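You operate a simulated robot arm through the tools that you are given. There is no shell and no other tool.

Carry out the task below with a simulated robot arm. There is one attempt and no reset: what you move stays moved.

JOB
Plug in both leads, set TACK and 75 A, then switch on.
Fine: each plug in the welder's socket of its colour; the red switch.

It is judged by the outcome, as a careful person would: the job done as asked, and still so three seconds after it is handed in. It fails if anything else is knocked over, pushed out of place, dropped, spilled or broken.

ROBOT AND FRAMES
A 7-joint arm with a two-finger parallel gripper, fixed in place. Base frame: the origin is at the foot of the arm, x ahead of it, y to its left, z up. Lengths are in mm, angles in rad, forces in N, time in s.
Its first joint turns from -2.897 to 2.897 rad. Payload 3.43 kg.
The TCP is the grasp point between the finger pads, 30 mm short of the fingertips. In the tool frame z runs along the fingers and y along their closing line. The gripper opens to 94 mm. The fingers are 28 mm wide and 10 mm thick; the gripper's body (50 by 96 mm) begins 55 mm behind the TCP.
Orientation is told as [roll, pitch, yaw] about the base's x, y, z axes, in that order, counted from this pose: with the fingers straight down and closing along the base's y, the tool's x points along the base's -x, its y along +y and its z along -z.

CONTROLS
- The arm moves only by the tool send_rows. Its arguments are lists of equal length, an entry for each row: "slide": the shift along the tool's x, y, z in mm, a list of three; "dr": the turn, a rotation vector about the tool's x, y, z in rad, a list of three; "grip": the finger opening in mm, from 0 to 94. In form: {"slide": [[x, y, z], ...], "dr": [[ax, ay, az], ...], "grip": [grip, ...]}. A call has 1 to 20 rows; each row shifts and turns the commanded pose from where the row before left it, along the tool's axes as they then stand. Rows are played at 5 a second. More than 50 mm and 0.15 rad between two rows, or a gripper value outside its range, and nothing of the call is played. A pose out of reach is approached as far as the arm can. The call stops where the force on the tool passes 90 N (or 10 N more than at its start, if that is more) or the arm is blocked; 0.2 s more then pass. Each finger travels about 45 mm/s and halts on what it meets, pressing with about 42 N; the grip force reading is that of the motor and also rises with nothing between the fingers. The clock runs only during rows and for 0.2 s after the last one: add rows that do not move to give the fingers time. It gives the time, the measured TCP pose, the force on the tool (base axes), the opening and the grip force at its end, in the units of the frame above (readings bear some noise), with the torque about the TCP (base axes, N m) and any sound that the robot's microphone picked up.
- Cameras (640 x 400 px; columns grow to the right, rows downward): "scene" is fixed at [56.1, 513.8, 1283.6]; the picture's right is [-0.04, -1.00, 0.00], its down [-0.33, 0.01, -0.94] and it looks along [0.94, -0.04, -0.33] (base axes); focal length 259 px, centre (320, 200). "wrist" rides on the gripper at [76, 14, -103] in the tool frame; the picture's right is [-0.18, 0.98, 0.00], its down [-0.75, -0.14, -0.64] and it looks along [-0.63, -0.12, 0.77] (tool axes); focal length 243 px, centre (320, 200). There is no depth. A picture from a camera that has moved, and an enlarged one, comes with that camera's place and axes in the base frame and with its lens. The place of the scene camera against the robot may be out by one fixed shift of up to 25 mm in any direction.
- camera(camera): a new picture of that camera. No time passes.
- enlarge(camera, box): a new picture of the part [left, top, right, bottom] of that camera's present view, enlarged. No time passes.
- job_done(): hands the job in; it is judged then, once.

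Nothing tells you positions but the pictures and the camera data. Unless the task says otherwise, let go and move clear before handing in.

The tools are called as a command line: name --argument value ..., lists and objects as JSON in quotes. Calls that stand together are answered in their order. send_rows: Moves the arm, as the interface text tells. Its arguments: {"type":"object","properties":{"slide":{"type":"array","items":{"type":"array","items":{"type":"number"}}},"dr":{"type":"array","items":{"type":"array","items":{"type":"number"}}},"grip":{"type":"array","items":{"type":"number"}}},"required":["slide","dr","grip"]} The other tools are called the same way: camera (camera) takes a picture; enlarge (camera, box) takes an enlarged picture of a part of a camera's view; job_done () hands the job in.

At the start:

```text
t: 0.0
tcp_pos: [339.7, 344.4, 1222.4]
tcp_rot: [0.001, -0.001, 0.001]
wrist_force: [0.6, 0.1, -0.4]
wrist_torque: [0.0, -0.02, 0.02]
finger_gap: 93.9
gripper_force: 0.0
```

scene: 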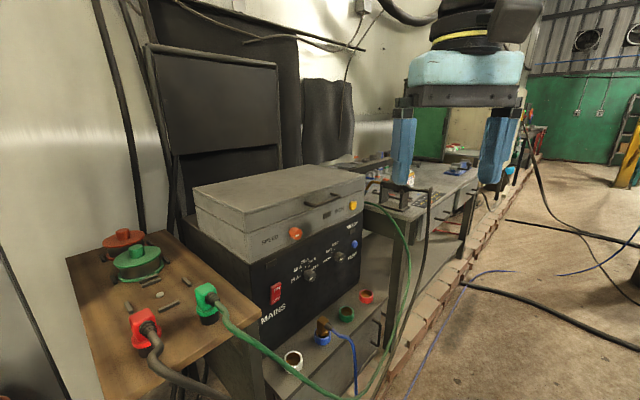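
wrist: 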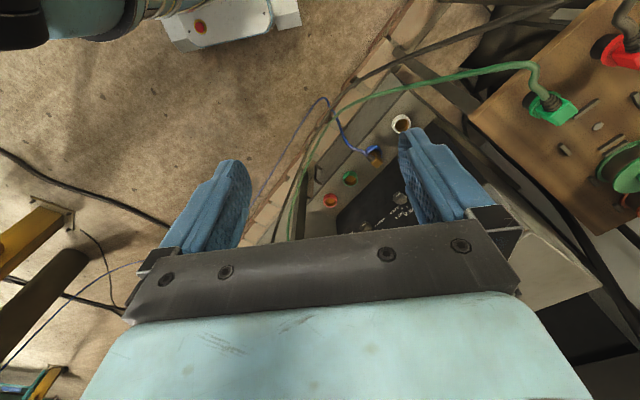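

The picture shows a welder with a dark front panel, a shelf with sockets in front of it, and a wooden table to the left with red and green plugs. I'll enlarge the views for detail first.

enlarge --camera "scene" --box '[180, 160, 400, 300]'

enlarge --camera "scene" --box '[60, 220, 260, 400]'

enlarge --camera "scene" --box '[240, 260, 420, 400]'

enlarge --camera "wrist" --box '[300, 80, 460, 240]'

enlarge --camera "wrist" --box '[460, 0, 640, 240]'

```text
2.86 times, centred on (290, 230) of scene
camera zoom: at [56.1, 513.8, 1283.6], right [-0.04, -1.0, 0.0], down [-0.33, 0.01, -0.94], along [0.94, -0.04, -0.33], focal length 740 px, centre (406, 114)
```

zoom: 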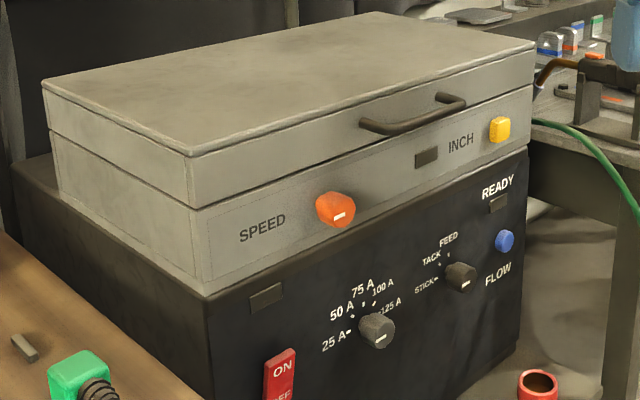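

```text
2.22 times, centred on (160, 310) of scene
camera zoom: at [56.1, 513.8, 1283.6], right [-0.04, -1.0, 0.0], down [-0.33, 0.01, -0.94], along [0.94, -0.04, -0.33], focal length 575 px, centre (676, -44)
```

zoom: 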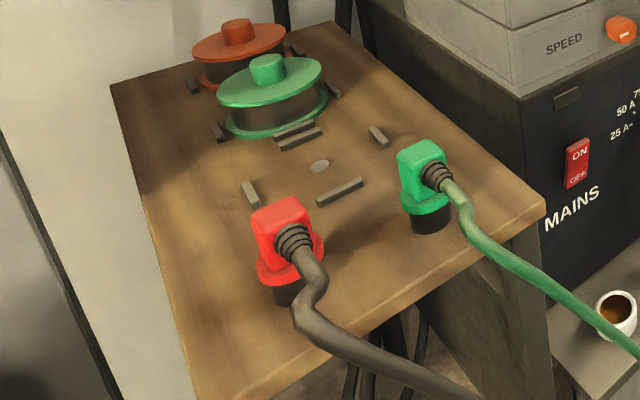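

```text
2.86 times, centred on (330, 330) of scene
camera zoom: at [56.1, 513.8, 1283.6], right [-0.04, -1.0, 0.0], down [-0.33, 0.01, -0.94], along [0.94, -0.04, -0.33], focal length 740 px, centre (291, -171)
```

zoom: 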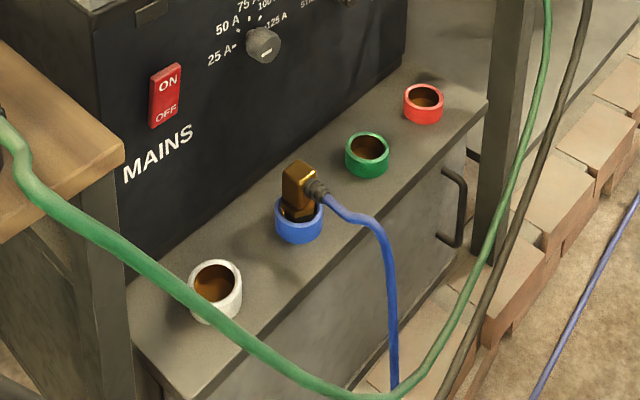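

```text
2.50 times, centred on (380, 160) of wrist
camera zoom: at [263.0, 357.8, 1324.9], right [0.18, 0.98, 0.0], down [0.75, -0.14, 0.64], along [0.63, -0.12, -0.77], focal length 606 px, centre (170, 300)
```

zoom: 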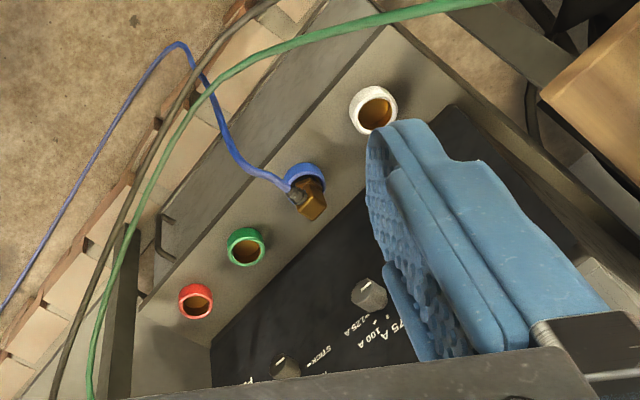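

```text
1.67 times, centred on (550, 120) of wrist
camera zoom: at [263.0, 357.8, 1324.9], right [0.18, 0.98, 0.0], down [0.75, -0.14, 0.64], along [0.63, -0.12, -0.77], focal length 404 px, centre (-63, 333)
```

zoom: 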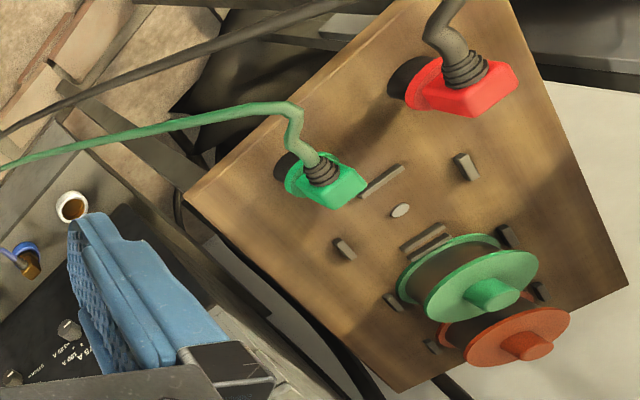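

I estimate the plugs at about (474,717,930) for green and (411,796,930) for red. The panel knobs are near (787,515,730) and (923,402,720), and the panel faces about (-0.64,-0.77). I'll move the wrist camera to look at the panel from its front.

send_rows --slide '[[-32.5, -18, 21.5], [-32.5, -18, 21.5], [-32.5, -18, 21.5], [-32.5, -18, 21.5], [-32.5, -18, 21.5], [-32.5, -18, 21.5], [-32.5, -18, 21.5], [-32.5, -18, 21.5], [0, 0, 0], [0, 0, 0], [0, 0, 0], [0, 0, 0], [0, 0, 0], [0, 0, 0], [0, 0, 0], [0, 0, 0]]' --dr '[[0, 0, 0], [0, 0, 0], [0, 0, 0], [0, 0, 0], [0, 0, 0], [0, 0, 0], [0, 0, 0], [0, 0, 0], [0, 0, -0.145], [0, 0, -0.145], [0, 0, -0.145], [0, 0, -0.145], [0, 0, -0.145], [0, 0, -0.145], [0, 0, 0], [0, 0, 0]]' --grip '[94, 94, 94, 94, 94, 94, 94, 94, 94, 94, 94, 94, 94, 94, 94, 94]'

camera --camera "wrist"

camera --camera "scene"

```text
t: 3.4
tcp_pos: [598.2, 199.6, 1049.5]
tcp_rot: [0.0, 0.001, 0.871]
wrist_force: [-0.3, -0.3, 0.2]
wrist_torque: [0.03, 0.01, 0.01]
finger_gap: 93.8
gripper_force: 0.0
```

```text
taken
camera wrist: at [539.0, 150.6, 1152.2], right [-0.63, 0.77, 0.0], down [0.59, 0.49, 0.64], along [0.5, 0.41, -0.77], focal length 243 px, centre (320, 200)
```

wrist: 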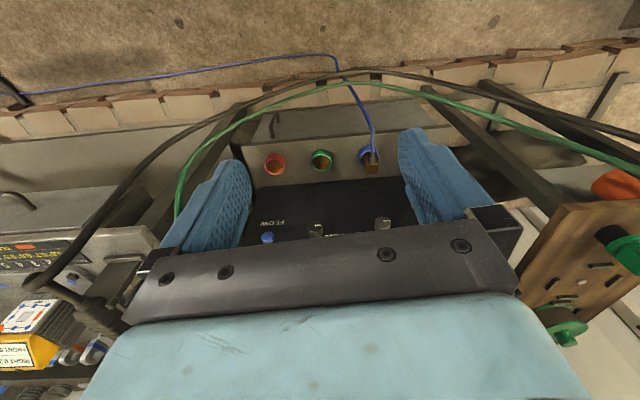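

```text
taken
```

scene: 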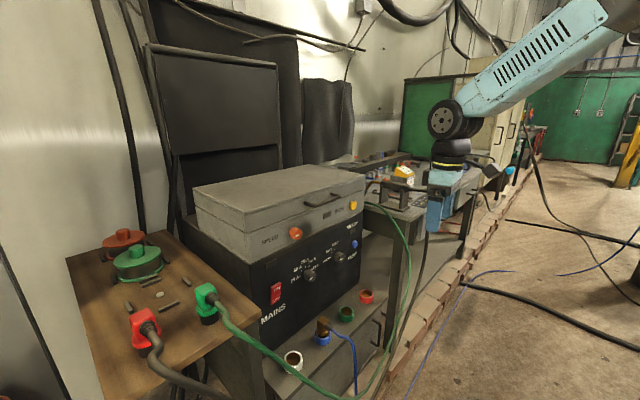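

The picture is upside down relative to the world, and the gripper hides the panel. I'll tilt the tool forward to see the panel squarely.

send_rows --slide '[[0, 0, 20], [0, 0, 20], [0, 0, 20], [0, 0, 20], [0, 0, 0], [0, 0, 0]]' --dr '[[0, -0.145, 0], [0, -0.145, 0], [0, -0.145, 0], [0, -0.145, 0], [0, 0, 0], [0, 0, 0]]' --grip '[94, 94, 94, 94, 94, 94]'

camera --camera "wrist"

enlarge --camera "wrist" --box '[220, 60, 460, 240]'

```text
t: 4.8
tcp_pos: [608.9, 210.7, 973.4]
tcp_rot: [0.0, -0.578, 0.87]
wrist_force: [0.1, 0.3, -0.3]
wrist_torque: [-0.03, -0.05, 0.01]
finger_gap: 94.1
gripper_force: 0.1
```

```text
taken
camera wrist: at [521.3, 128.9, 1017.3], right [-0.65, 0.75, 0.1], down [0.29, 0.12, 0.95], along [0.7, 0.65, -0.3], focal length 243 px, centre (320, 200)
```

wrist: 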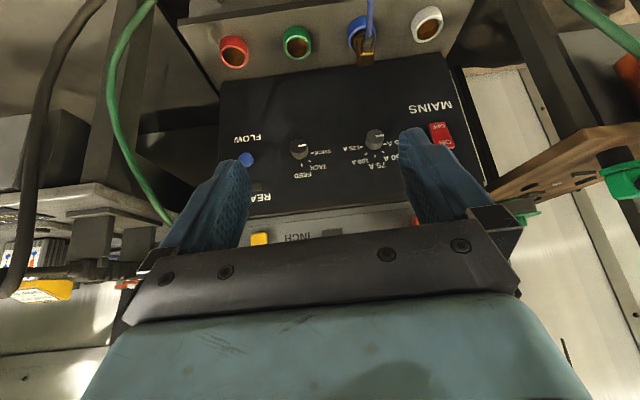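

```text
2.22 times, centred on (340, 150) of wrist
camera zoom: at [521.3, 128.9, 1017.3], right [-0.65, 0.75, 0.1], down [0.29, 0.12, 0.95], along [0.7, 0.65, -0.3], focal length 539 px, centre (276, 311)
```

zoom: 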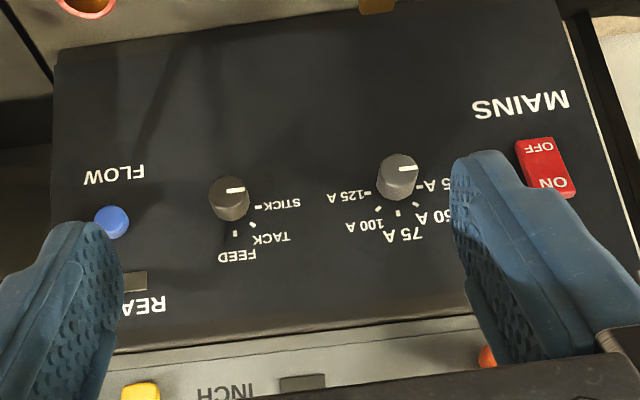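

I now have consistent stereo fixes, assuming a vertical panel facing (-0.707,-0.707):

| Item | Position |
|---|---|
| Amp knob, at 25 A | (753,512,762) |
| Mode knob, at STICK | (861,404,766) |
| Switch | about (670,626,764) |
| Green socket | (805,374,559) |
| Red socket | (902,284,555) |

Next I'll look at the plugs from above the table.

send_rows --slide '[[0, 0, -20], [0, 0, -20], [0, 0, -20], [0, 0, -20], [-20, 41.3, -1.5], [-20, 41.3, -1.5], [-20, 41.3, -1.5], [-20, 41.3, -1.5], [-20, 41.3, -1.5], [-20, 41.3, -1.5], [-20, 41.3, -1.5], [-20, 41.3, -1.5], [-20, 41.3, -1.5], [-20, 41.3, -1.5], [-20, 41.3, -1.5], [-20, 41.3, -1.5], [0, 0, 0], [0, 0, 0]]' --dr '[[0, 0.145, 0], [0, 0.145, 0], [0, 0.145, 0], [0, 0.145, 0], [0, 0, 0], [0, 0, 0], [0, 0, 0], [0, 0, 0], [0, 0, 0], [0, 0, 0], [0, 0, 0], [0, 0, 0], [0, 0, 0], [0, 0, 0], [0, 0, 0], [0, 0, 0], [0, 0, 0], [0, 0, 0]]' --grip '[94, 94, 94, 94, 94, 94, 94, 94, 94, 94, 94, 94, 94, 94, 94, 94, 94, 94]'

camera --camera "wrist"

camera --camera "scene"

```text
t: 8.6
tcp_pos: [366.7, 692.6, 1067.6]
tcp_rot: [0.0, -0.001, 0.871]
wrist_force: [-0.3, 0.4, 0.4]
wrist_torque: [0.02, 0.0, -0.01]
finger_gap: 94.1
gripper_force: 0.0
```

```text
taken
camera wrist: at [307.5, 643.8, 1170.1], right [-0.63, 0.77, 0.0], down [0.59, 0.49, 0.64], along [0.5, 0.41, -0.77], focal length 243 px, centre (320, 200)
```

wrist: 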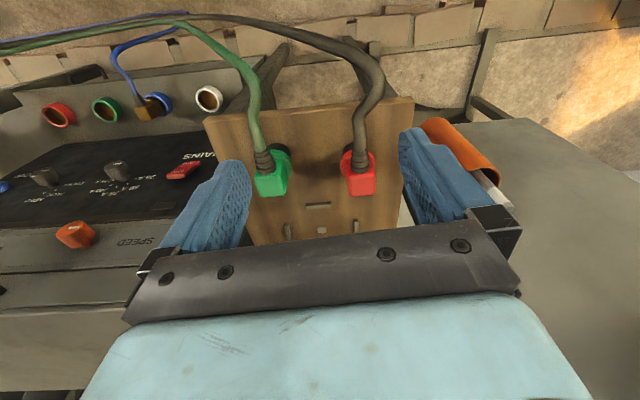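

```text
taken
```

scene: 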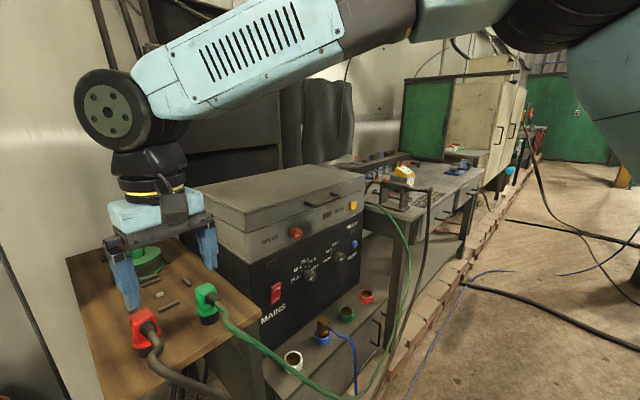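

Both plugs are in clear view with their cables running back toward the robot side. I'll enlarge that area.

enlarge --camera "wrist" --box '[230, 120, 400, 240]'

enlarge --camera "wrist" --box '[20, 60, 240, 200]'

enlarge --camera "scene" --box '[100, 270, 260, 390]'

```text
3.33 times, centred on (315, 180) of wrist
camera zoom: at [307.5, 643.8, 1170.1], right [-0.63, 0.77, 0.0], down [0.59, 0.49, 0.64], along [0.5, 0.41, -0.77], focal length 809 px, centre (337, 267)
```

zoom: 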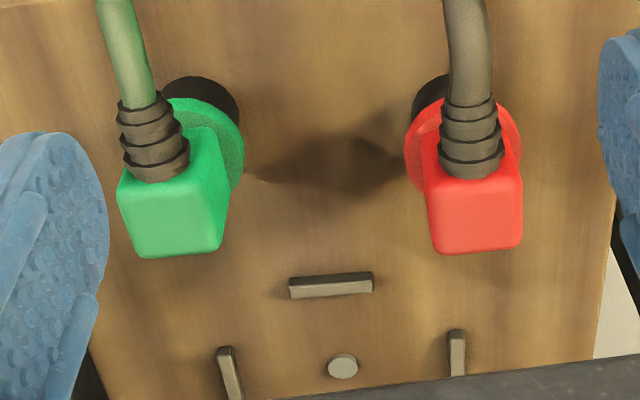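

```text
2.86 times, centred on (130, 130) of wrist
camera zoom: at [307.5, 643.8, 1170.1], right [-0.63, 0.77, 0.0], down [0.59, 0.49, 0.64], along [0.5, 0.41, -0.77], focal length 693 px, centre (863, 400)
```

zoom: 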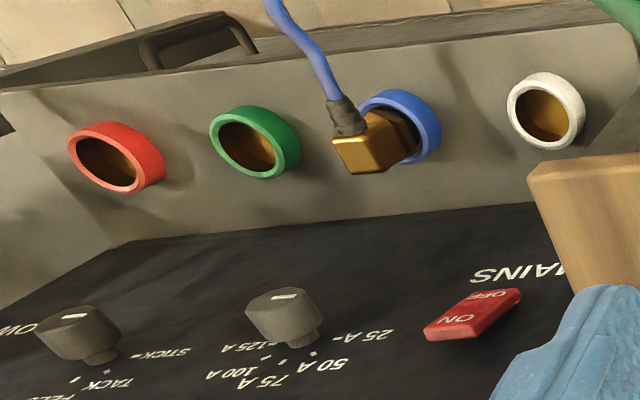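

```text
3.33 times, centred on (180, 330) of scene
camera zoom: at [56.1, 513.8, 1283.6], right [-0.04, -1.0, 0.0], down [-0.33, 0.01, -0.94], along [0.94, -0.04, -0.33], focal length 863 px, centre (787, -233)
```

zoom: 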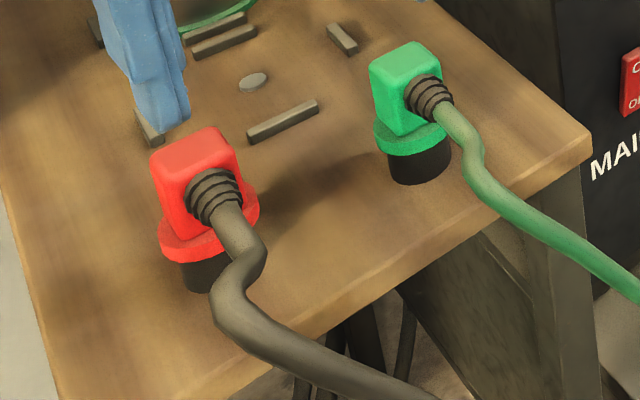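

The table top is at about z 884, and the plugs are about 38 mm wide with their cable exits toward (-0.64,-0.76). I'll move above the green plug for a second view to fix its exact place, height and yaw.

send_rows --slide '[[-20.5, -17.7, 14.5], [-20.5, -17.7, 14.5], [-20.5, -17.7, 14.5], [-20.5, -17.7, 14.5], [0, 0, 0], [0, 0, 0]]' --dr '[[0, 0, 0], [0, 0, 0], [0, 0, 0], [0, 0, 0], [0, 0, 0], [0, 0, 0]]' --grip '[94, 94, 94, 94, 94, 94]'

camera --camera "wrist"

enlarge --camera "wrist" --box '[240, 60, 420, 200]'

enlarge --camera "wrist" --box '[380, 60, 560, 200]'

```text
t: 10.0
tcp_pos: [472.7, 713.9, 1008.0]
tcp_rot: [-0.001, 0.0, 0.87]
wrist_force: [-0.5, -0.3, 0.4]
wrist_torque: [0.03, -0.04, -0.04]
finger_gap: 94.0
gripper_force: 0.0
```

```text
taken
camera wrist: at [413.3, 664.5, 1111.1], right [-0.63, 0.77, 0.0], down [0.59, 0.49, 0.64], along [0.5, 0.41, -0.77], focal length 243 px, centre (320, 200)
```

wrist: 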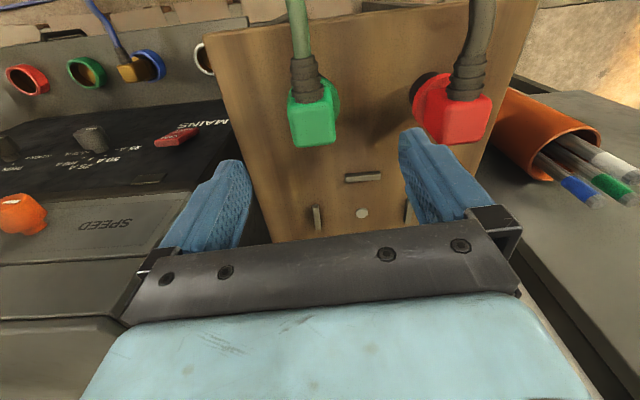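

```text
2.86 times, centred on (330, 130) of wrist
camera zoom: at [413.3, 664.5, 1111.1], right [-0.63, 0.77, 0.0], down [0.59, 0.49, 0.64], along [0.5, 0.41, -0.77], focal length 693 px, centre (291, 400)
```

zoom: 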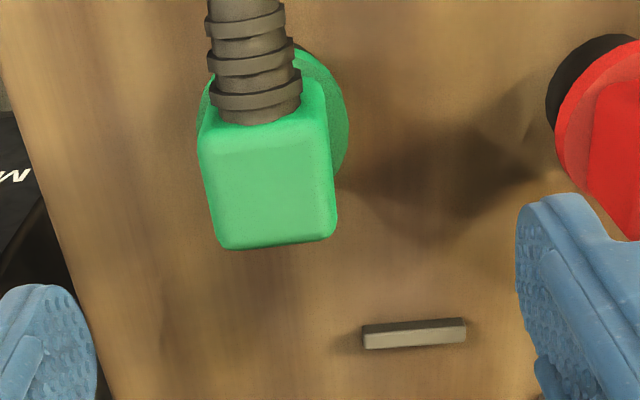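

```text
2.86 times, centred on (470, 130) of wrist
camera zoom: at [413.3, 664.5, 1111.1], right [-0.63, 0.77, 0.0], down [0.59, 0.49, 0.64], along [0.5, 0.41, -0.77], focal length 693 px, centre (-109, 400)
```

zoom: 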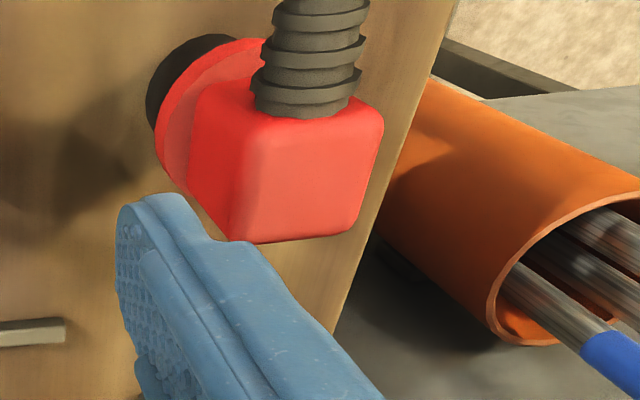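

By stereo, the green plug top is at about (470,705,953) with yaw about 0.78, and the red one at about (403,783,953) with yaw about 0.8. I'll align over the green plug, part-close the fingers and check.

send_rows --slide '[[8.2, -3.4, 0], [0, 0, 12], [0, 0, 11], [0, 0, 0], [0, 0, 0]]' --dr '[[0, 0, 0], [0, 0, 0.085], [0, 0, 0], [0, 0, 0], [0, 0, 0]]' --grip '[80, 66, 66, 66, 66]'

camera --camera "wrist"

enlarge --camera "wrist" --box '[230, 60, 410, 200]'

enlarge --camera "scene" --box '[120, 220, 280, 350]'

```text
t: 11.2
tcp_pos: [470.1, 704.0, 984.6]
tcp_rot: [-0.001, -0.001, 0.787]
wrist_force: [-0.6, -0.2, -0.8]
wrist_torque: [0.0, -0.02, -0.03]
finger_gap: 66.1
gripper_force: 0.0
```

```text
taken
camera wrist: at [407.5, 660.7, 1087.3], right [-0.57, 0.82, 0.0], down [0.63, 0.43, 0.64], along [0.53, 0.36, -0.77], focal length 243 px, centre (320, 200)
```

wrist: 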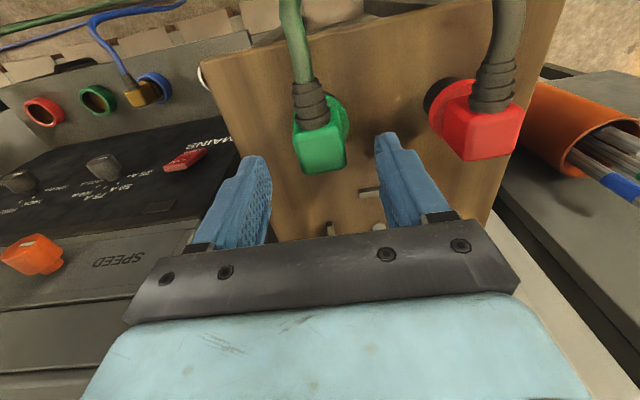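

```text
2.86 times, centred on (320, 130) of wrist
camera zoom: at [407.5, 660.7, 1087.3], right [-0.57, 0.82, 0.0], down [0.63, 0.43, 0.64], along [0.53, 0.36, -0.77], focal length 693 px, centre (320, 400)
```

zoom: 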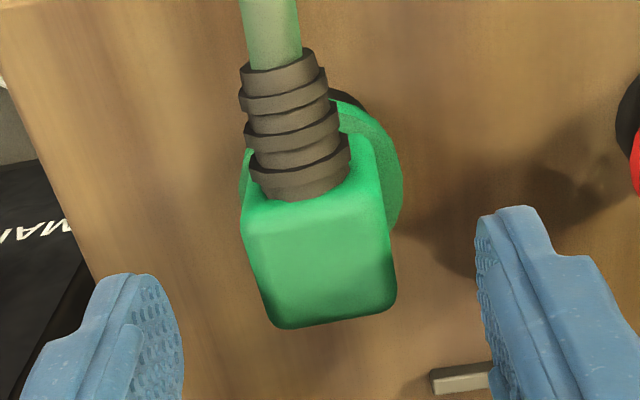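

```text
3.08 times, centred on (200, 285) of scene
camera zoom: at [56.1, 513.8, 1283.6], right [-0.04, -1.0, 0.0], down [-0.33, 0.01, -0.94], along [0.94, -0.04, -0.33], focal length 797 px, centre (689, -62)
```

zoom: 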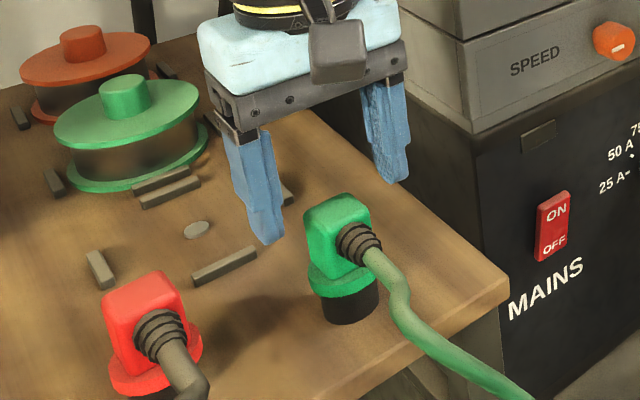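

The plug is centred between the fingers, about 2–3 mm toward the cable side. I'll descend so the fingertips stop just above the flange, then close on it.

send_rows --slide '[[2.5, 0, 17], [0, 0, 16.5], [0, 0, 0], [0, 0, 0], [0, 0, 0], [0, 0, 0], [0, 0, 0], [0, 0, 0]]' --dr '[[0, 0, 0], [0, 0, 0], [0, 0, 0], [0, 0, 0], [0, 0, 0], [0, 0, 0], [0, 0, 0], [0, 0, 0]]' --grip '[66, 66, 66, 50, 40, 30, 20, 20]'

camera --camera "wrist"

enlarge --camera "scene" --box '[120, 220, 280, 350]'

```text
t: 13.0
tcp_pos: [469.3, 701.6, 951.0]
tcp_rot: [-0.001, -0.001, 0.786]
wrist_force: [-0.2, 1.1, 0.4]
wrist_torque: [0.08, -0.06, 0.01]
finger_gap: 35.1
gripper_force: 42.1
```

```text
taken
camera wrist: at [406.0, 657.7, 1053.2], right [-0.57, 0.82, 0.0], down [0.63, 0.43, 0.64], along [0.53, 0.36, -0.77], focal length 243 px, centre (320, 200)
```

wrist: 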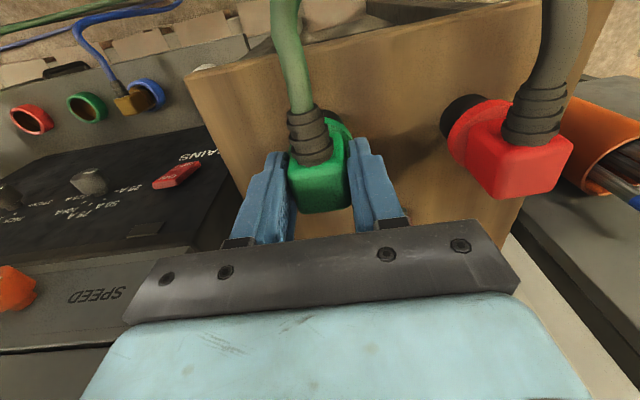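

```text
3.08 times, centred on (200, 285) of scene
camera zoom: at [56.1, 513.8, 1283.6], right [-0.04, -1.0, 0.0], down [-0.33, 0.01, -0.94], along [0.94, -0.04, -0.33], focal length 797 px, centre (689, -62)
```

zoom: 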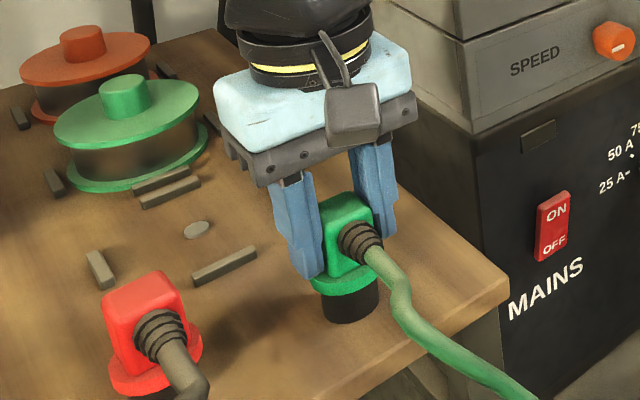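

The green plug is gripped at 35 mm. I'll lift it straight up and check.

send_rows --slide '[[0, 0, -10], [0, 0, -20], [0, 0, -30], [0, 0, -40], [0, 0, 0]]' --dr '[[0, 0, 0], [0, 0, 0], [0, 0, 0], [0, 0, 0], [0, 0, 0]]' --grip '[20, 20, 20, 20, 20]'

camera --camera "wrist"

camera --camera "scene"

```text
t: 14.2
tcp_pos: [469.7, 701.0, 1051.8]
tcp_rot: [-0.001, 0.001, 0.785]
wrist_force: [-0.3, 0.6, -0.8]
wrist_torque: [0.0, 0.03, 0.01]
finger_gap: 34.8
gripper_force: 41.9
```

```text
taken
camera wrist: at [406.8, 658.0, 1154.4], right [-0.57, 0.82, 0.0], down [0.63, 0.43, 0.64], along [0.53, 0.36, -0.77], focal length 243 px, centre (320, 200)
```

wrist: 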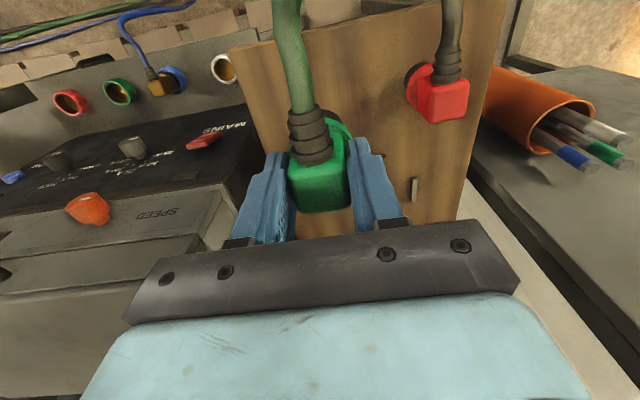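

```text
taken
```

scene: 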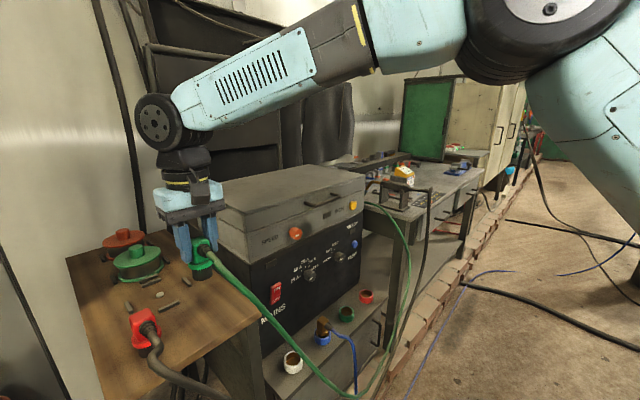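

The plug is lifted cleanly with its bottom about 67 mm below the TCP. I'll carry it along the front of the welder, offset away from the panel, to above the green socket.

send_rows --slide '[[28, 0, 0], [28, 0, 0], [-0.5, -46.8, 0], [-0.5, -46.8, 0], [-0.5, -46.8, 0], [-0.5, -46.8, 0], [-0.5, -46.8, 0], [-0.5, -46.8, 0], [-0.5, -46.8, 0], [-0.5, -46.8, 0], [-0.5, -46.8, 0], [-0.5, -46.8, 0], [0, 0, 40], [0, 0, 40], [0, 0, 40], [0, 0, 40], [0, 0, 40], [0, 0, 0], [0, 0, 0]]' --dr '[[0, 0, 0], [0, 0, 0], [0, 0, 0], [0, 0, 0], [0, 0, 0], [0, 0, 0], [0, 0, 0], [0, 0, 0], [0, 0, 0], [0, 0, 0], [0, 0, 0], [0, 0, 0], [0, 0, 0], [0, 0, 0], [0, 0, 0], [0, 0, 0], [0, 0, 0], [0, 0, 0], [0, 0, 0]]' --grip '[20, 20, 20, 20, 20, 20, 20, 20, 20, 20, 20, 20, 20, 20, 20, 20, 20, 20, 20]'

camera --camera "wrist"

camera --camera "scene"

```text
t: 18.2
tcp_pos: [766.2, 337.1, 849.5]
tcp_rot: [0.0, 0.001, 0.785]
wrist_force: [-0.8, 0.4, -1.3]
wrist_torque: [-0.02, -0.01, 0.0]
finger_gap: 34.8
gripper_force: 41.9
```

```text
taken
camera wrist: at [702.7, 293.5, 952.5], right [-0.57, 0.82, 0.0], down [0.63, 0.43, 0.64], along [0.53, 0.36, -0.77], focal length 243 px, centre (320, 200)
```

wrist: 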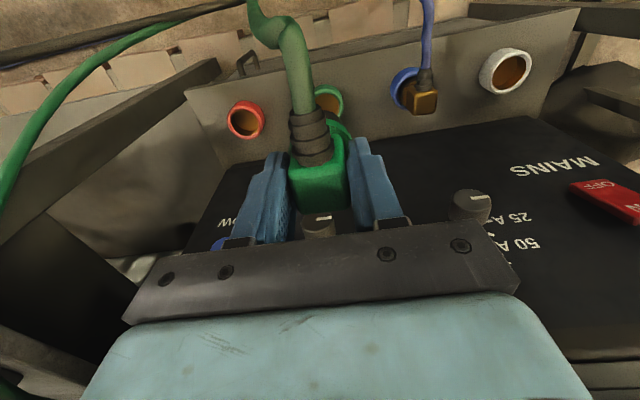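

```text
taken
```

scene: 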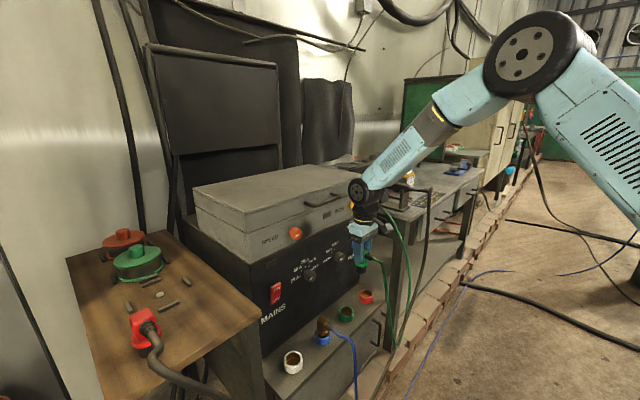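

The plug is in front of the panel, above the sockets. I'll enlarge to fix the socket positions.

enlarge --camera "wrist" --box '[200, 40, 380, 160]'

enlarge --camera "wrist" --box '[370, 30, 550, 150]'

enlarge --camera "scene" --box '[270, 230, 410, 380]'

```text
3.33 times, centred on (290, 100) of wrist
camera zoom: at [702.7, 293.5, 952.5], right [-0.57, 0.82, 0.0], down [0.63, 0.43, 0.64], along [0.53, 0.36, -0.77], focal length 809 px, centre (420, 533)
```

zoom: 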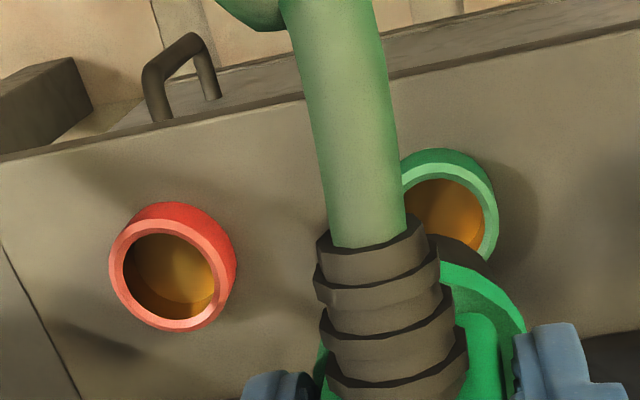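

```text
3.33 times, centred on (460, 90) of wrist
camera zoom: at [702.7, 293.5, 952.5], right [-0.57, 0.82, 0.0], down [0.63, 0.43, 0.64], along [0.53, 0.36, -0.77], focal length 809 px, centre (-147, 567)
```

zoom: 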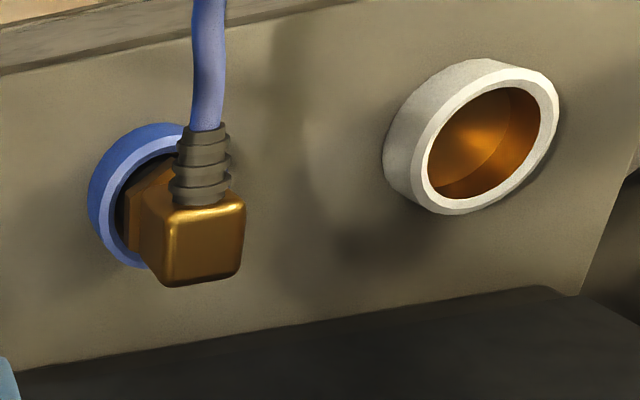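

```text
2.67 times, centred on (340, 305) of scene
camera zoom: at [56.1, 513.8, 1283.6], right [-0.04, -1.0, 0.0], down [-0.33, 0.01, -0.94], along [0.94, -0.04, -0.33], focal length 690 px, centre (267, -80)
```

zoom: 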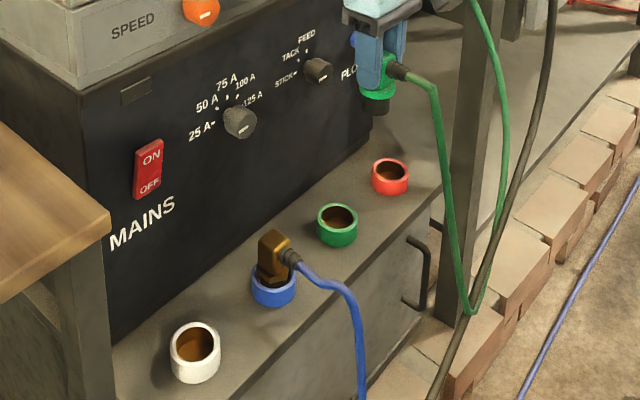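

By stereo the green socket axis is at about (805.3,375.2) with its rim top at z about 570. Before moving over it I'll check how the plug axis sits in the grip.

enlarge --camera "wrist" --box '[260, 90, 380, 220]'

enlarge --camera "scene" --box '[330, 210, 400, 280]'

```text
3.08 times, centred on (320, 155) of wrist
camera zoom: at [702.7, 293.5, 952.5], right [-0.57, 0.82, 0.0], down [0.63, 0.43, 0.64], along [0.53, 0.36, -0.77], focal length 746 px, centre (320, 338)
```

zoom: 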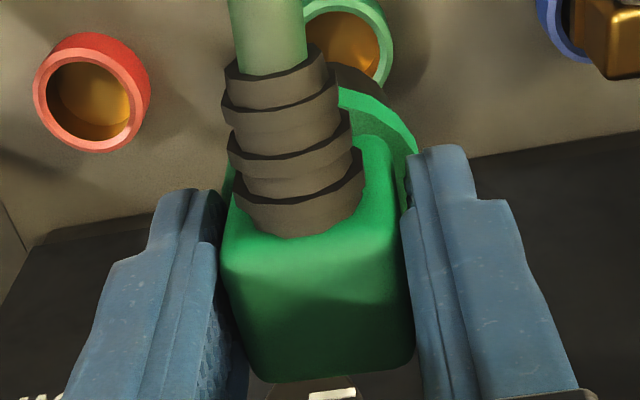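

```text
5.71 times, centred on (365, 245) of scene
camera zoom: at [56.1, 513.8, 1283.6], right [-0.04, -1.0, 0.0], down [-0.33, 0.01, -0.94], along [0.94, -0.04, -0.33], focal length 1479 px, centre (63, -57)
```

zoom: 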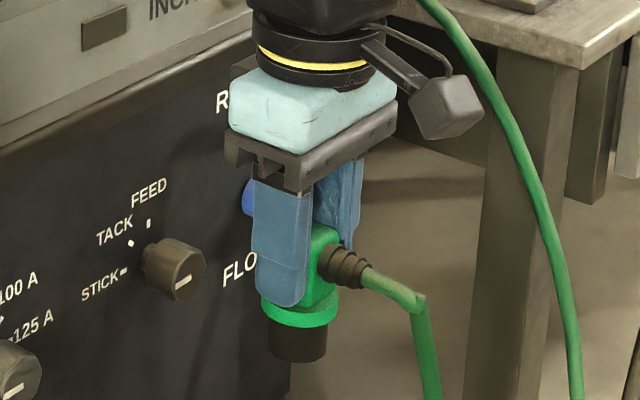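

The plug axis is within about 1 mm of the TCP line. I'll descend in front of the shelf first, then move in over the green socket, and check.

send_rows --slide '[[0, 0, 40], [0, 0, 40], [0, 0, 40], [0, 0, 35], [-18, -0.2, 0], [-18, -0.2, 0], [-18, -0.3, 0], [0, 0, 0], [0, 0, 0]]' --dr '[[0, 0, 0], [0, 0, 0], [0, 0, 0], [0, 0, 0], [0, 0, 0], [0, 0, 0], [0, 0, 0], [0, 0, 0], [0, 0, 0]]' --grip '[20, 20, 20, 20, 20, 20, 20, 20, 20]'

camera --camera "wrist"

enlarge --camera "wrist" --box '[240, 40, 400, 160]'

enlarge --camera "scene" --box '[300, 200, 420, 340]'

```text
t: 20.2
tcp_pos: [803.8, 369.6, 694.5]
tcp_rot: [0.0, 0.001, 0.786]
wrist_force: [-8.3, -6.7, -5.0]
wrist_torque: [0.47, -0.49, -0.15]
finger_gap: 34.9
gripper_force: 41.9
```

```text
taken
camera wrist: at [739.7, 326.1, 796.5], right [-0.56, 0.83, 0.0], down [0.63, 0.43, 0.64], along [0.53, 0.36, -0.77], focal length 243 px, centre (320, 200)
```

wrist: 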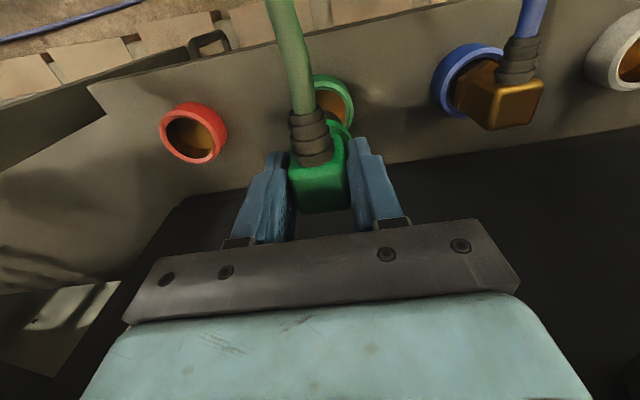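

```text
3.33 times, centred on (320, 100) of wrist
camera zoom: at [739.7, 326.1, 796.5], right [-0.56, 0.83, 0.0], down [0.63, 0.43, 0.64], along [0.53, 0.36, -0.77], focal length 809 px, centre (320, 533)
```

zoom: 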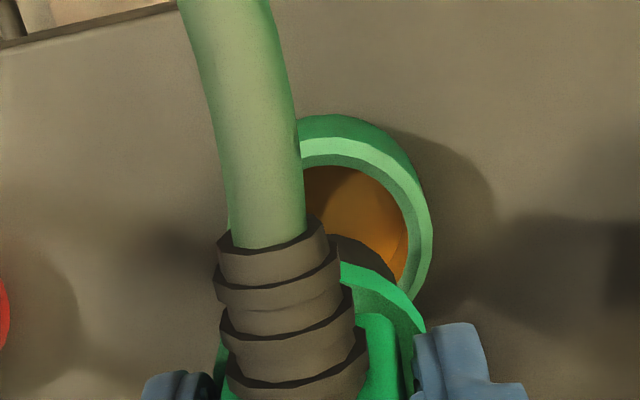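

```text
2.86 times, centred on (360, 270) of scene
camera zoom: at [56.1, 513.8, 1283.6], right [-0.04, -1.0, 0.0], down [-0.33, 0.01, -0.94], along [0.94, -0.04, -0.33], focal length 740 px, centre (206, 0)
```

zoom: 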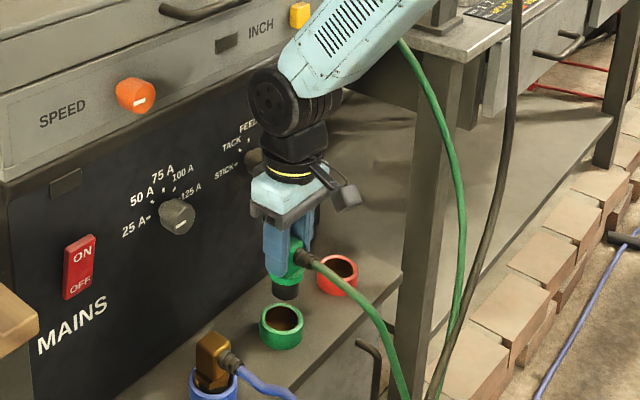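

The wrist feels about 12 N pushing out from the panel, acting about 75 mm above the TCP. That is roughly where the mode knob is, so I'll back out and see what touched.

send_rows --slide '[[10, 0, 0], [20, 0, 0], [25, 0, 0], [0, 0, 0]]' --dr '[[0, 0, 0], [0, 0, 0], [0, 0, 0], [0, 0, 0]]' --grip '[20, 20, 20, 20]'

camera --camera "wrist"

enlarge --camera "scene" --box '[300, 190, 420, 330]'

enlarge --camera "scene" --box '[280, 180, 400, 290]'

```text
t: 21.2
tcp_pos: [764.3, 332.0, 693.1]
tcp_rot: [0.001, 0.0, 0.787]
wrist_force: [-0.1, -0.4, -1.6]
wrist_torque: [0.02, -0.02, -0.01]
finger_gap: 35.0
gripper_force: 42.0
```

```text
taken
camera wrist: at [701.7, 288.4, 797.6], right [-0.57, 0.82, 0.0], down [0.63, 0.43, 0.64], along [0.53, 0.36, -0.77], focal length 243 px, centre (320, 200)
```

wrist: 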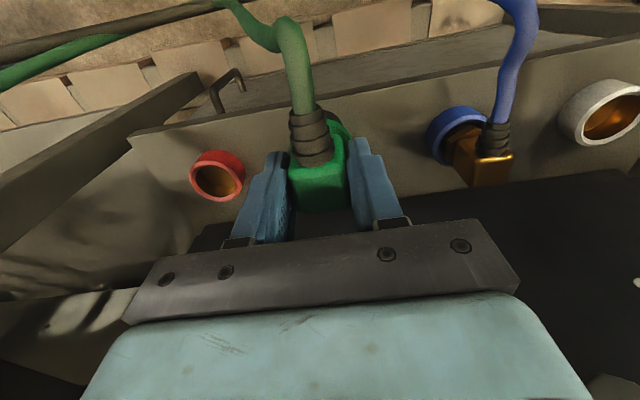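

```text
2.86 times, centred on (360, 260) of scene
camera zoom: at [56.1, 513.8, 1283.6], right [-0.04, -1.0, 0.0], down [-0.33, 0.01, -0.94], along [0.94, -0.04, -0.33], focal length 740 px, centre (206, 29)
```

zoom: 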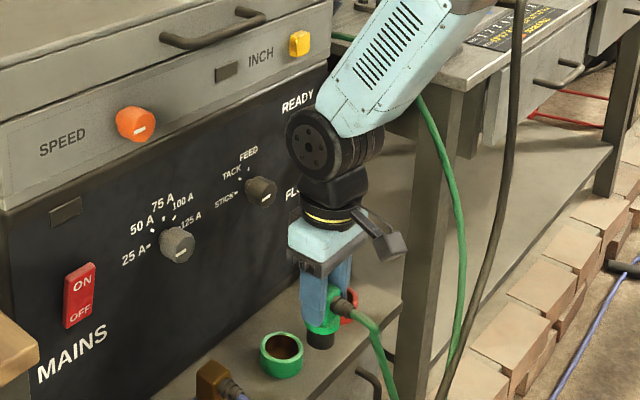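

```text
3.64 times, centred on (340, 235) of scene
camera zoom: at [56.1, 513.8, 1283.6], right [-0.04, -1.0, 0.0], down [-0.33, 0.01, -0.94], along [0.94, -0.04, -0.33], focal length 942 px, centre (247, 73)
```

zoom: 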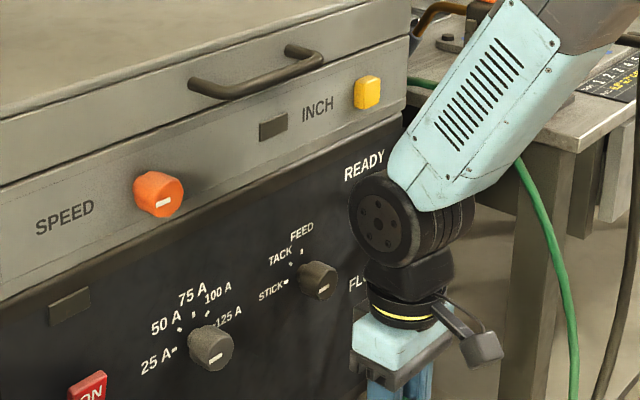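

The body hit the protruding mode knob, and the knob has not turned. With the hand vertical this clearance is too small, so I'll put the plug back on the table and regrasp it with the hand leaned away from the panel, tilted about the closing axis.

send_rows --slide '[[0, 0, -45], [0, 0, -45], [0, 0, -45], [0, 0, -45], [0, 0, -45], [0, 0, -45], [0, 0, -45], [0, 0, -45], [0, 47, 0], [0, 47, 0], [0, 47, 0], [0, 47, 0], [0, 47, 0], [0, 47, 0], [0, 47, 0], [0, 47, 0], [0, 47, 0], [0, 46.6, 0], [0, 0, 0], [0, 0, 0]]' --dr '[[0, 0, 0], [0, 0, 0], [0, 0, 0], [0, 0, 0], [0, 0, 0], [0, 0, 0], [0, 0, 0], [0, 0, 0], [0, 0, 0], [0, 0, 0], [0, 0, 0], [0, 0, 0], [0, 0, 0], [0, 0, 0], [0, 0, 0], [0, 0, 0], [0, 0, 0], [0, 0, 0], [0, 0, 0], [0, 0, 0]]' --grip '[20, 20, 20, 20, 20, 20, 20, 20, 20, 20, 20, 20, 20, 20, 20, 20, 20, 20, 20, 20]'

camera --camera "wrist"

camera --camera "scene"

```text
t: 25.4
tcp_pos: [431.3, 669.1, 1052.3]
tcp_rot: [-0.001, 0.001, 0.785]
wrist_force: [-0.1, 0.2, -1.4]
wrist_torque: [-0.01, 0.0, -0.02]
finger_gap: 34.9
gripper_force: 41.8
```

```text
taken
camera wrist: at [367.0, 624.6, 1155.3], right [-0.57, 0.82, 0.0], down [0.63, 0.43, 0.64], along [0.53, 0.36, -0.77], focal length 243 px, centre (320, 200)
```

wrist: 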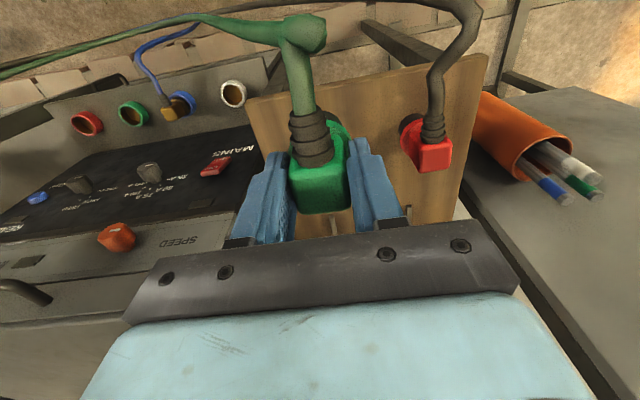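

```text
taken
```

scene: 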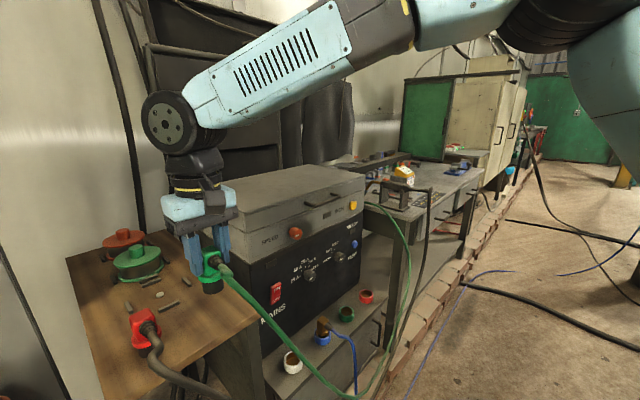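

I'm back near the table. I'll move over the original spot, settle and verify the pose before lowering.

send_rows --slide '[[-25, -2, 0], [-25, -2, 0], [0, 0, 35], [0, 0, 35], [0, 0, 0], [0, 0, 0], [0, 0, 0], [0, 0, 0]]' --dr '[[0, 0, 0], [0, 0, 0], [0, 0, 0], [0, 0, 0], [0, 0, 0], [0, 0, 0], [0, 0, 0], [0, 0, 0]]' --grip '[20, 20, 20, 20, 20, 20, 20, 20]'

send_rows --slide '[[0, 0, 0], [0, 0, 0]]' --dr '[[0, 0, 0], [0, 0, 0]]' --grip '[20, 20]'

```text
t: 27.2
tcp_pos: [473.3, 701.0, 984.5]
tcp_rot: [-0.001, 0.001, 0.785]
wrist_force: [0.0, 0.9, -1.7]
wrist_torque: [0.01, 0.01, -0.01]
finger_gap: 34.6
gripper_force: 42.0
```

```text
t: 27.8
tcp_pos: [473.7, 700.6, 986.4]
tcp_rot: [0.0, 0.0, 0.786]
wrist_force: [0.3, 1.0, -0.8]
wrist_torque: [-0.01, -0.01, -0.02]
finger_gap: 34.9
gripper_force: 42.1
```

I'll lower it to the table gently and check for contact.

send_rows --slide '[[0, 0, 15], [0, 0, 14], [0, 0, 2], [0, 0, 1], [0, 0, 1], [0, 0, 0]]' --dr '[[0, 0, 0], [0, 0, 0], [0, 0, 0], [0, 0, 0], [0, 0, 0], [0, 0, 0]]' --grip '[20, 20, 20, 20, 20, 20]'

enlarge --camera "scene" --box '[120, 220, 280, 350]'

```text
t: 29.2
tcp_pos: [469.8, 697.3, 953.2]
tcp_rot: [-0.002, -0.001, 0.785]
wrist_force: [0.1, -0.1, -1.9]
wrist_torque: [0.0, -0.03, -0.02]
finger_gap: 35.0
gripper_force: 42.6
```

```text
3.08 times, centred on (200, 285) of scene
camera zoom: at [56.1, 513.8, 1283.6], right [-0.04, -1.0, 0.0], down [-0.33, 0.01, -0.94], along [0.94, -0.04, -0.33], focal length 797 px, centre (689, -62)
```

zoom: 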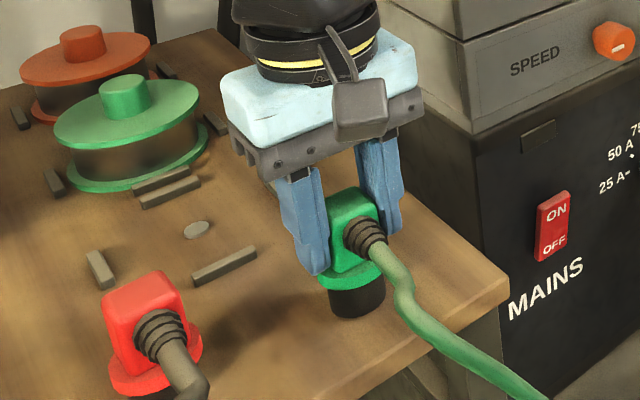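

There is no clear contact yet, so I'll go down in small steps.

send_rows --slide '[[0, 0, 1], [0, 0, 1], [0, 0, 0], [0, 0, 0]]' --dr '[[0, 0, 0], [0, 0, 0], [0, 0, 0], [0, 0, 0]]' --grip '[20, 20, 20, 20]'

send_rows --slide '[[0, 0, 1], [0, 0, 0.5], [0, 0, 0], [0, 0, 0]]' --dr '[[0, 0, 0], [0, 0, 0], [0, 0, 0], [0, 0, 0]]' --grip '[20, 20, 20, 20]'

```text
t: 30.2
tcp_pos: [471.4, 698.2, 951.5]
tcp_rot: [0.002, 0.0, 0.785]
wrist_force: [-0.4, 0.7, -0.3]
wrist_torque: [-0.05, 0.0, -0.02]
finger_gap: 34.9
gripper_force: 41.9
```

```text
t: 31.2
tcp_pos: [470.4, 699.0, 951.4]
tcp_rot: [0.002, -0.003, 0.785]
wrist_force: [0.7, 4.9, 20.0]
wrist_torque: [0.1, -0.2, 0.04]
finger_gap: 34.6
gripper_force: 42.1
```

The plug is standing on the table, with contact felt. I'll open, lean the hand 0.45 rad outward in place, shift slightly, and look before closing.

send_rows --slide '[[0, 0, -0.5], [0, 0, 0], [0, 0, 0], [0, 0, 0], [0, 0, 0], [0, 0, 0], [0, 0, 0], [7.2, 0, -3.5], [0, 0, 0], [0, 0, 0]]' --dr '[[0, 0, 0], [0, 0, 0], [0, 0, 0], [0, 0, 0], [0, -0.15, 0], [0, -0.15, 0], [0, -0.15, 0], [0, 0, 0], [0, 0, 0], [0, 0, 0]]' --grip '[40, 55, 66, 66, 66, 66, 66, 66, 66, 66]'

camera --camera "wrist"

enlarge --camera "wrist" --box '[230, 80, 410, 240]'

enlarge --camera "scene" --box '[120, 220, 280, 350]'

```text
t: 33.4
tcp_pos: [466.2, 691.1, 950.7]
tcp_rot: [0.0, -0.451, 0.784]
wrist_force: [-0.8, 0.1, -0.1]
wrist_torque: [-0.01, -0.02, 0.03]
finger_gap: 66.0
gripper_force: 0.0
```

```text
taken
camera wrist: at [376.3, 621.4, 1009.6], right [-0.58, 0.81, 0.08], down [0.38, 0.18, 0.91], along [0.72, 0.55, -0.42], focal length 243 px, centre (320, 200)
```

wrist: 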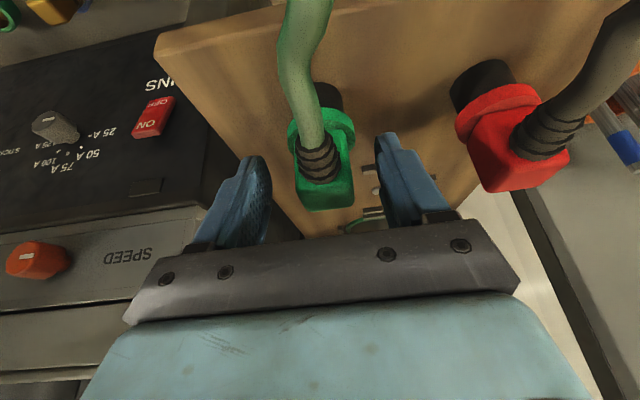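

```text
2.50 times, centred on (320, 160) of wrist
camera zoom: at [376.3, 621.4, 1009.6], right [-0.58, 0.81, 0.08], down [0.38, 0.18, 0.91], along [0.72, 0.55, -0.42], focal length 606 px, centre (320, 300)
```

zoom: 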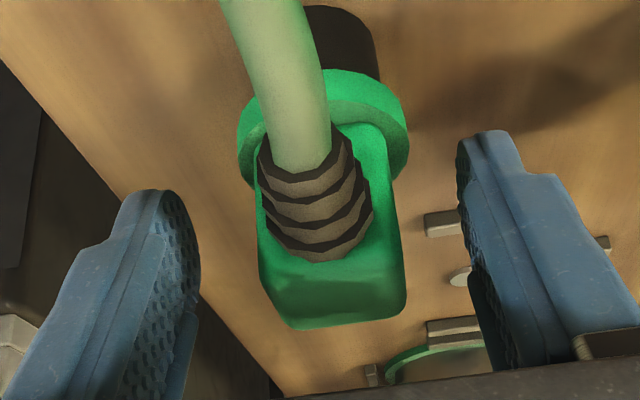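

```text
3.08 times, centred on (200, 285) of scene
camera zoom: at [56.1, 513.8, 1283.6], right [-0.04, -1.0, 0.0], down [-0.33, 0.01, -0.94], along [0.94, -0.04, -0.33], focal length 797 px, centre (689, -62)
```

zoom: 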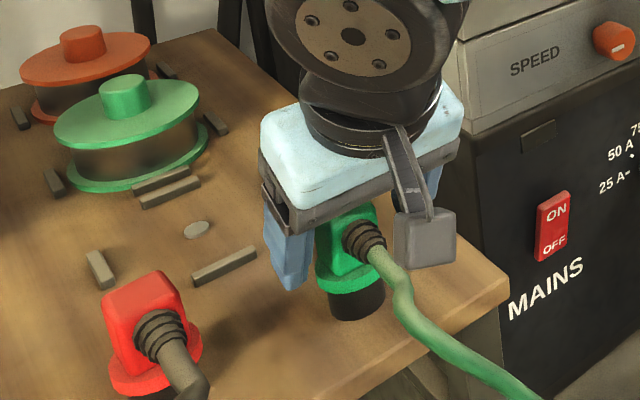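

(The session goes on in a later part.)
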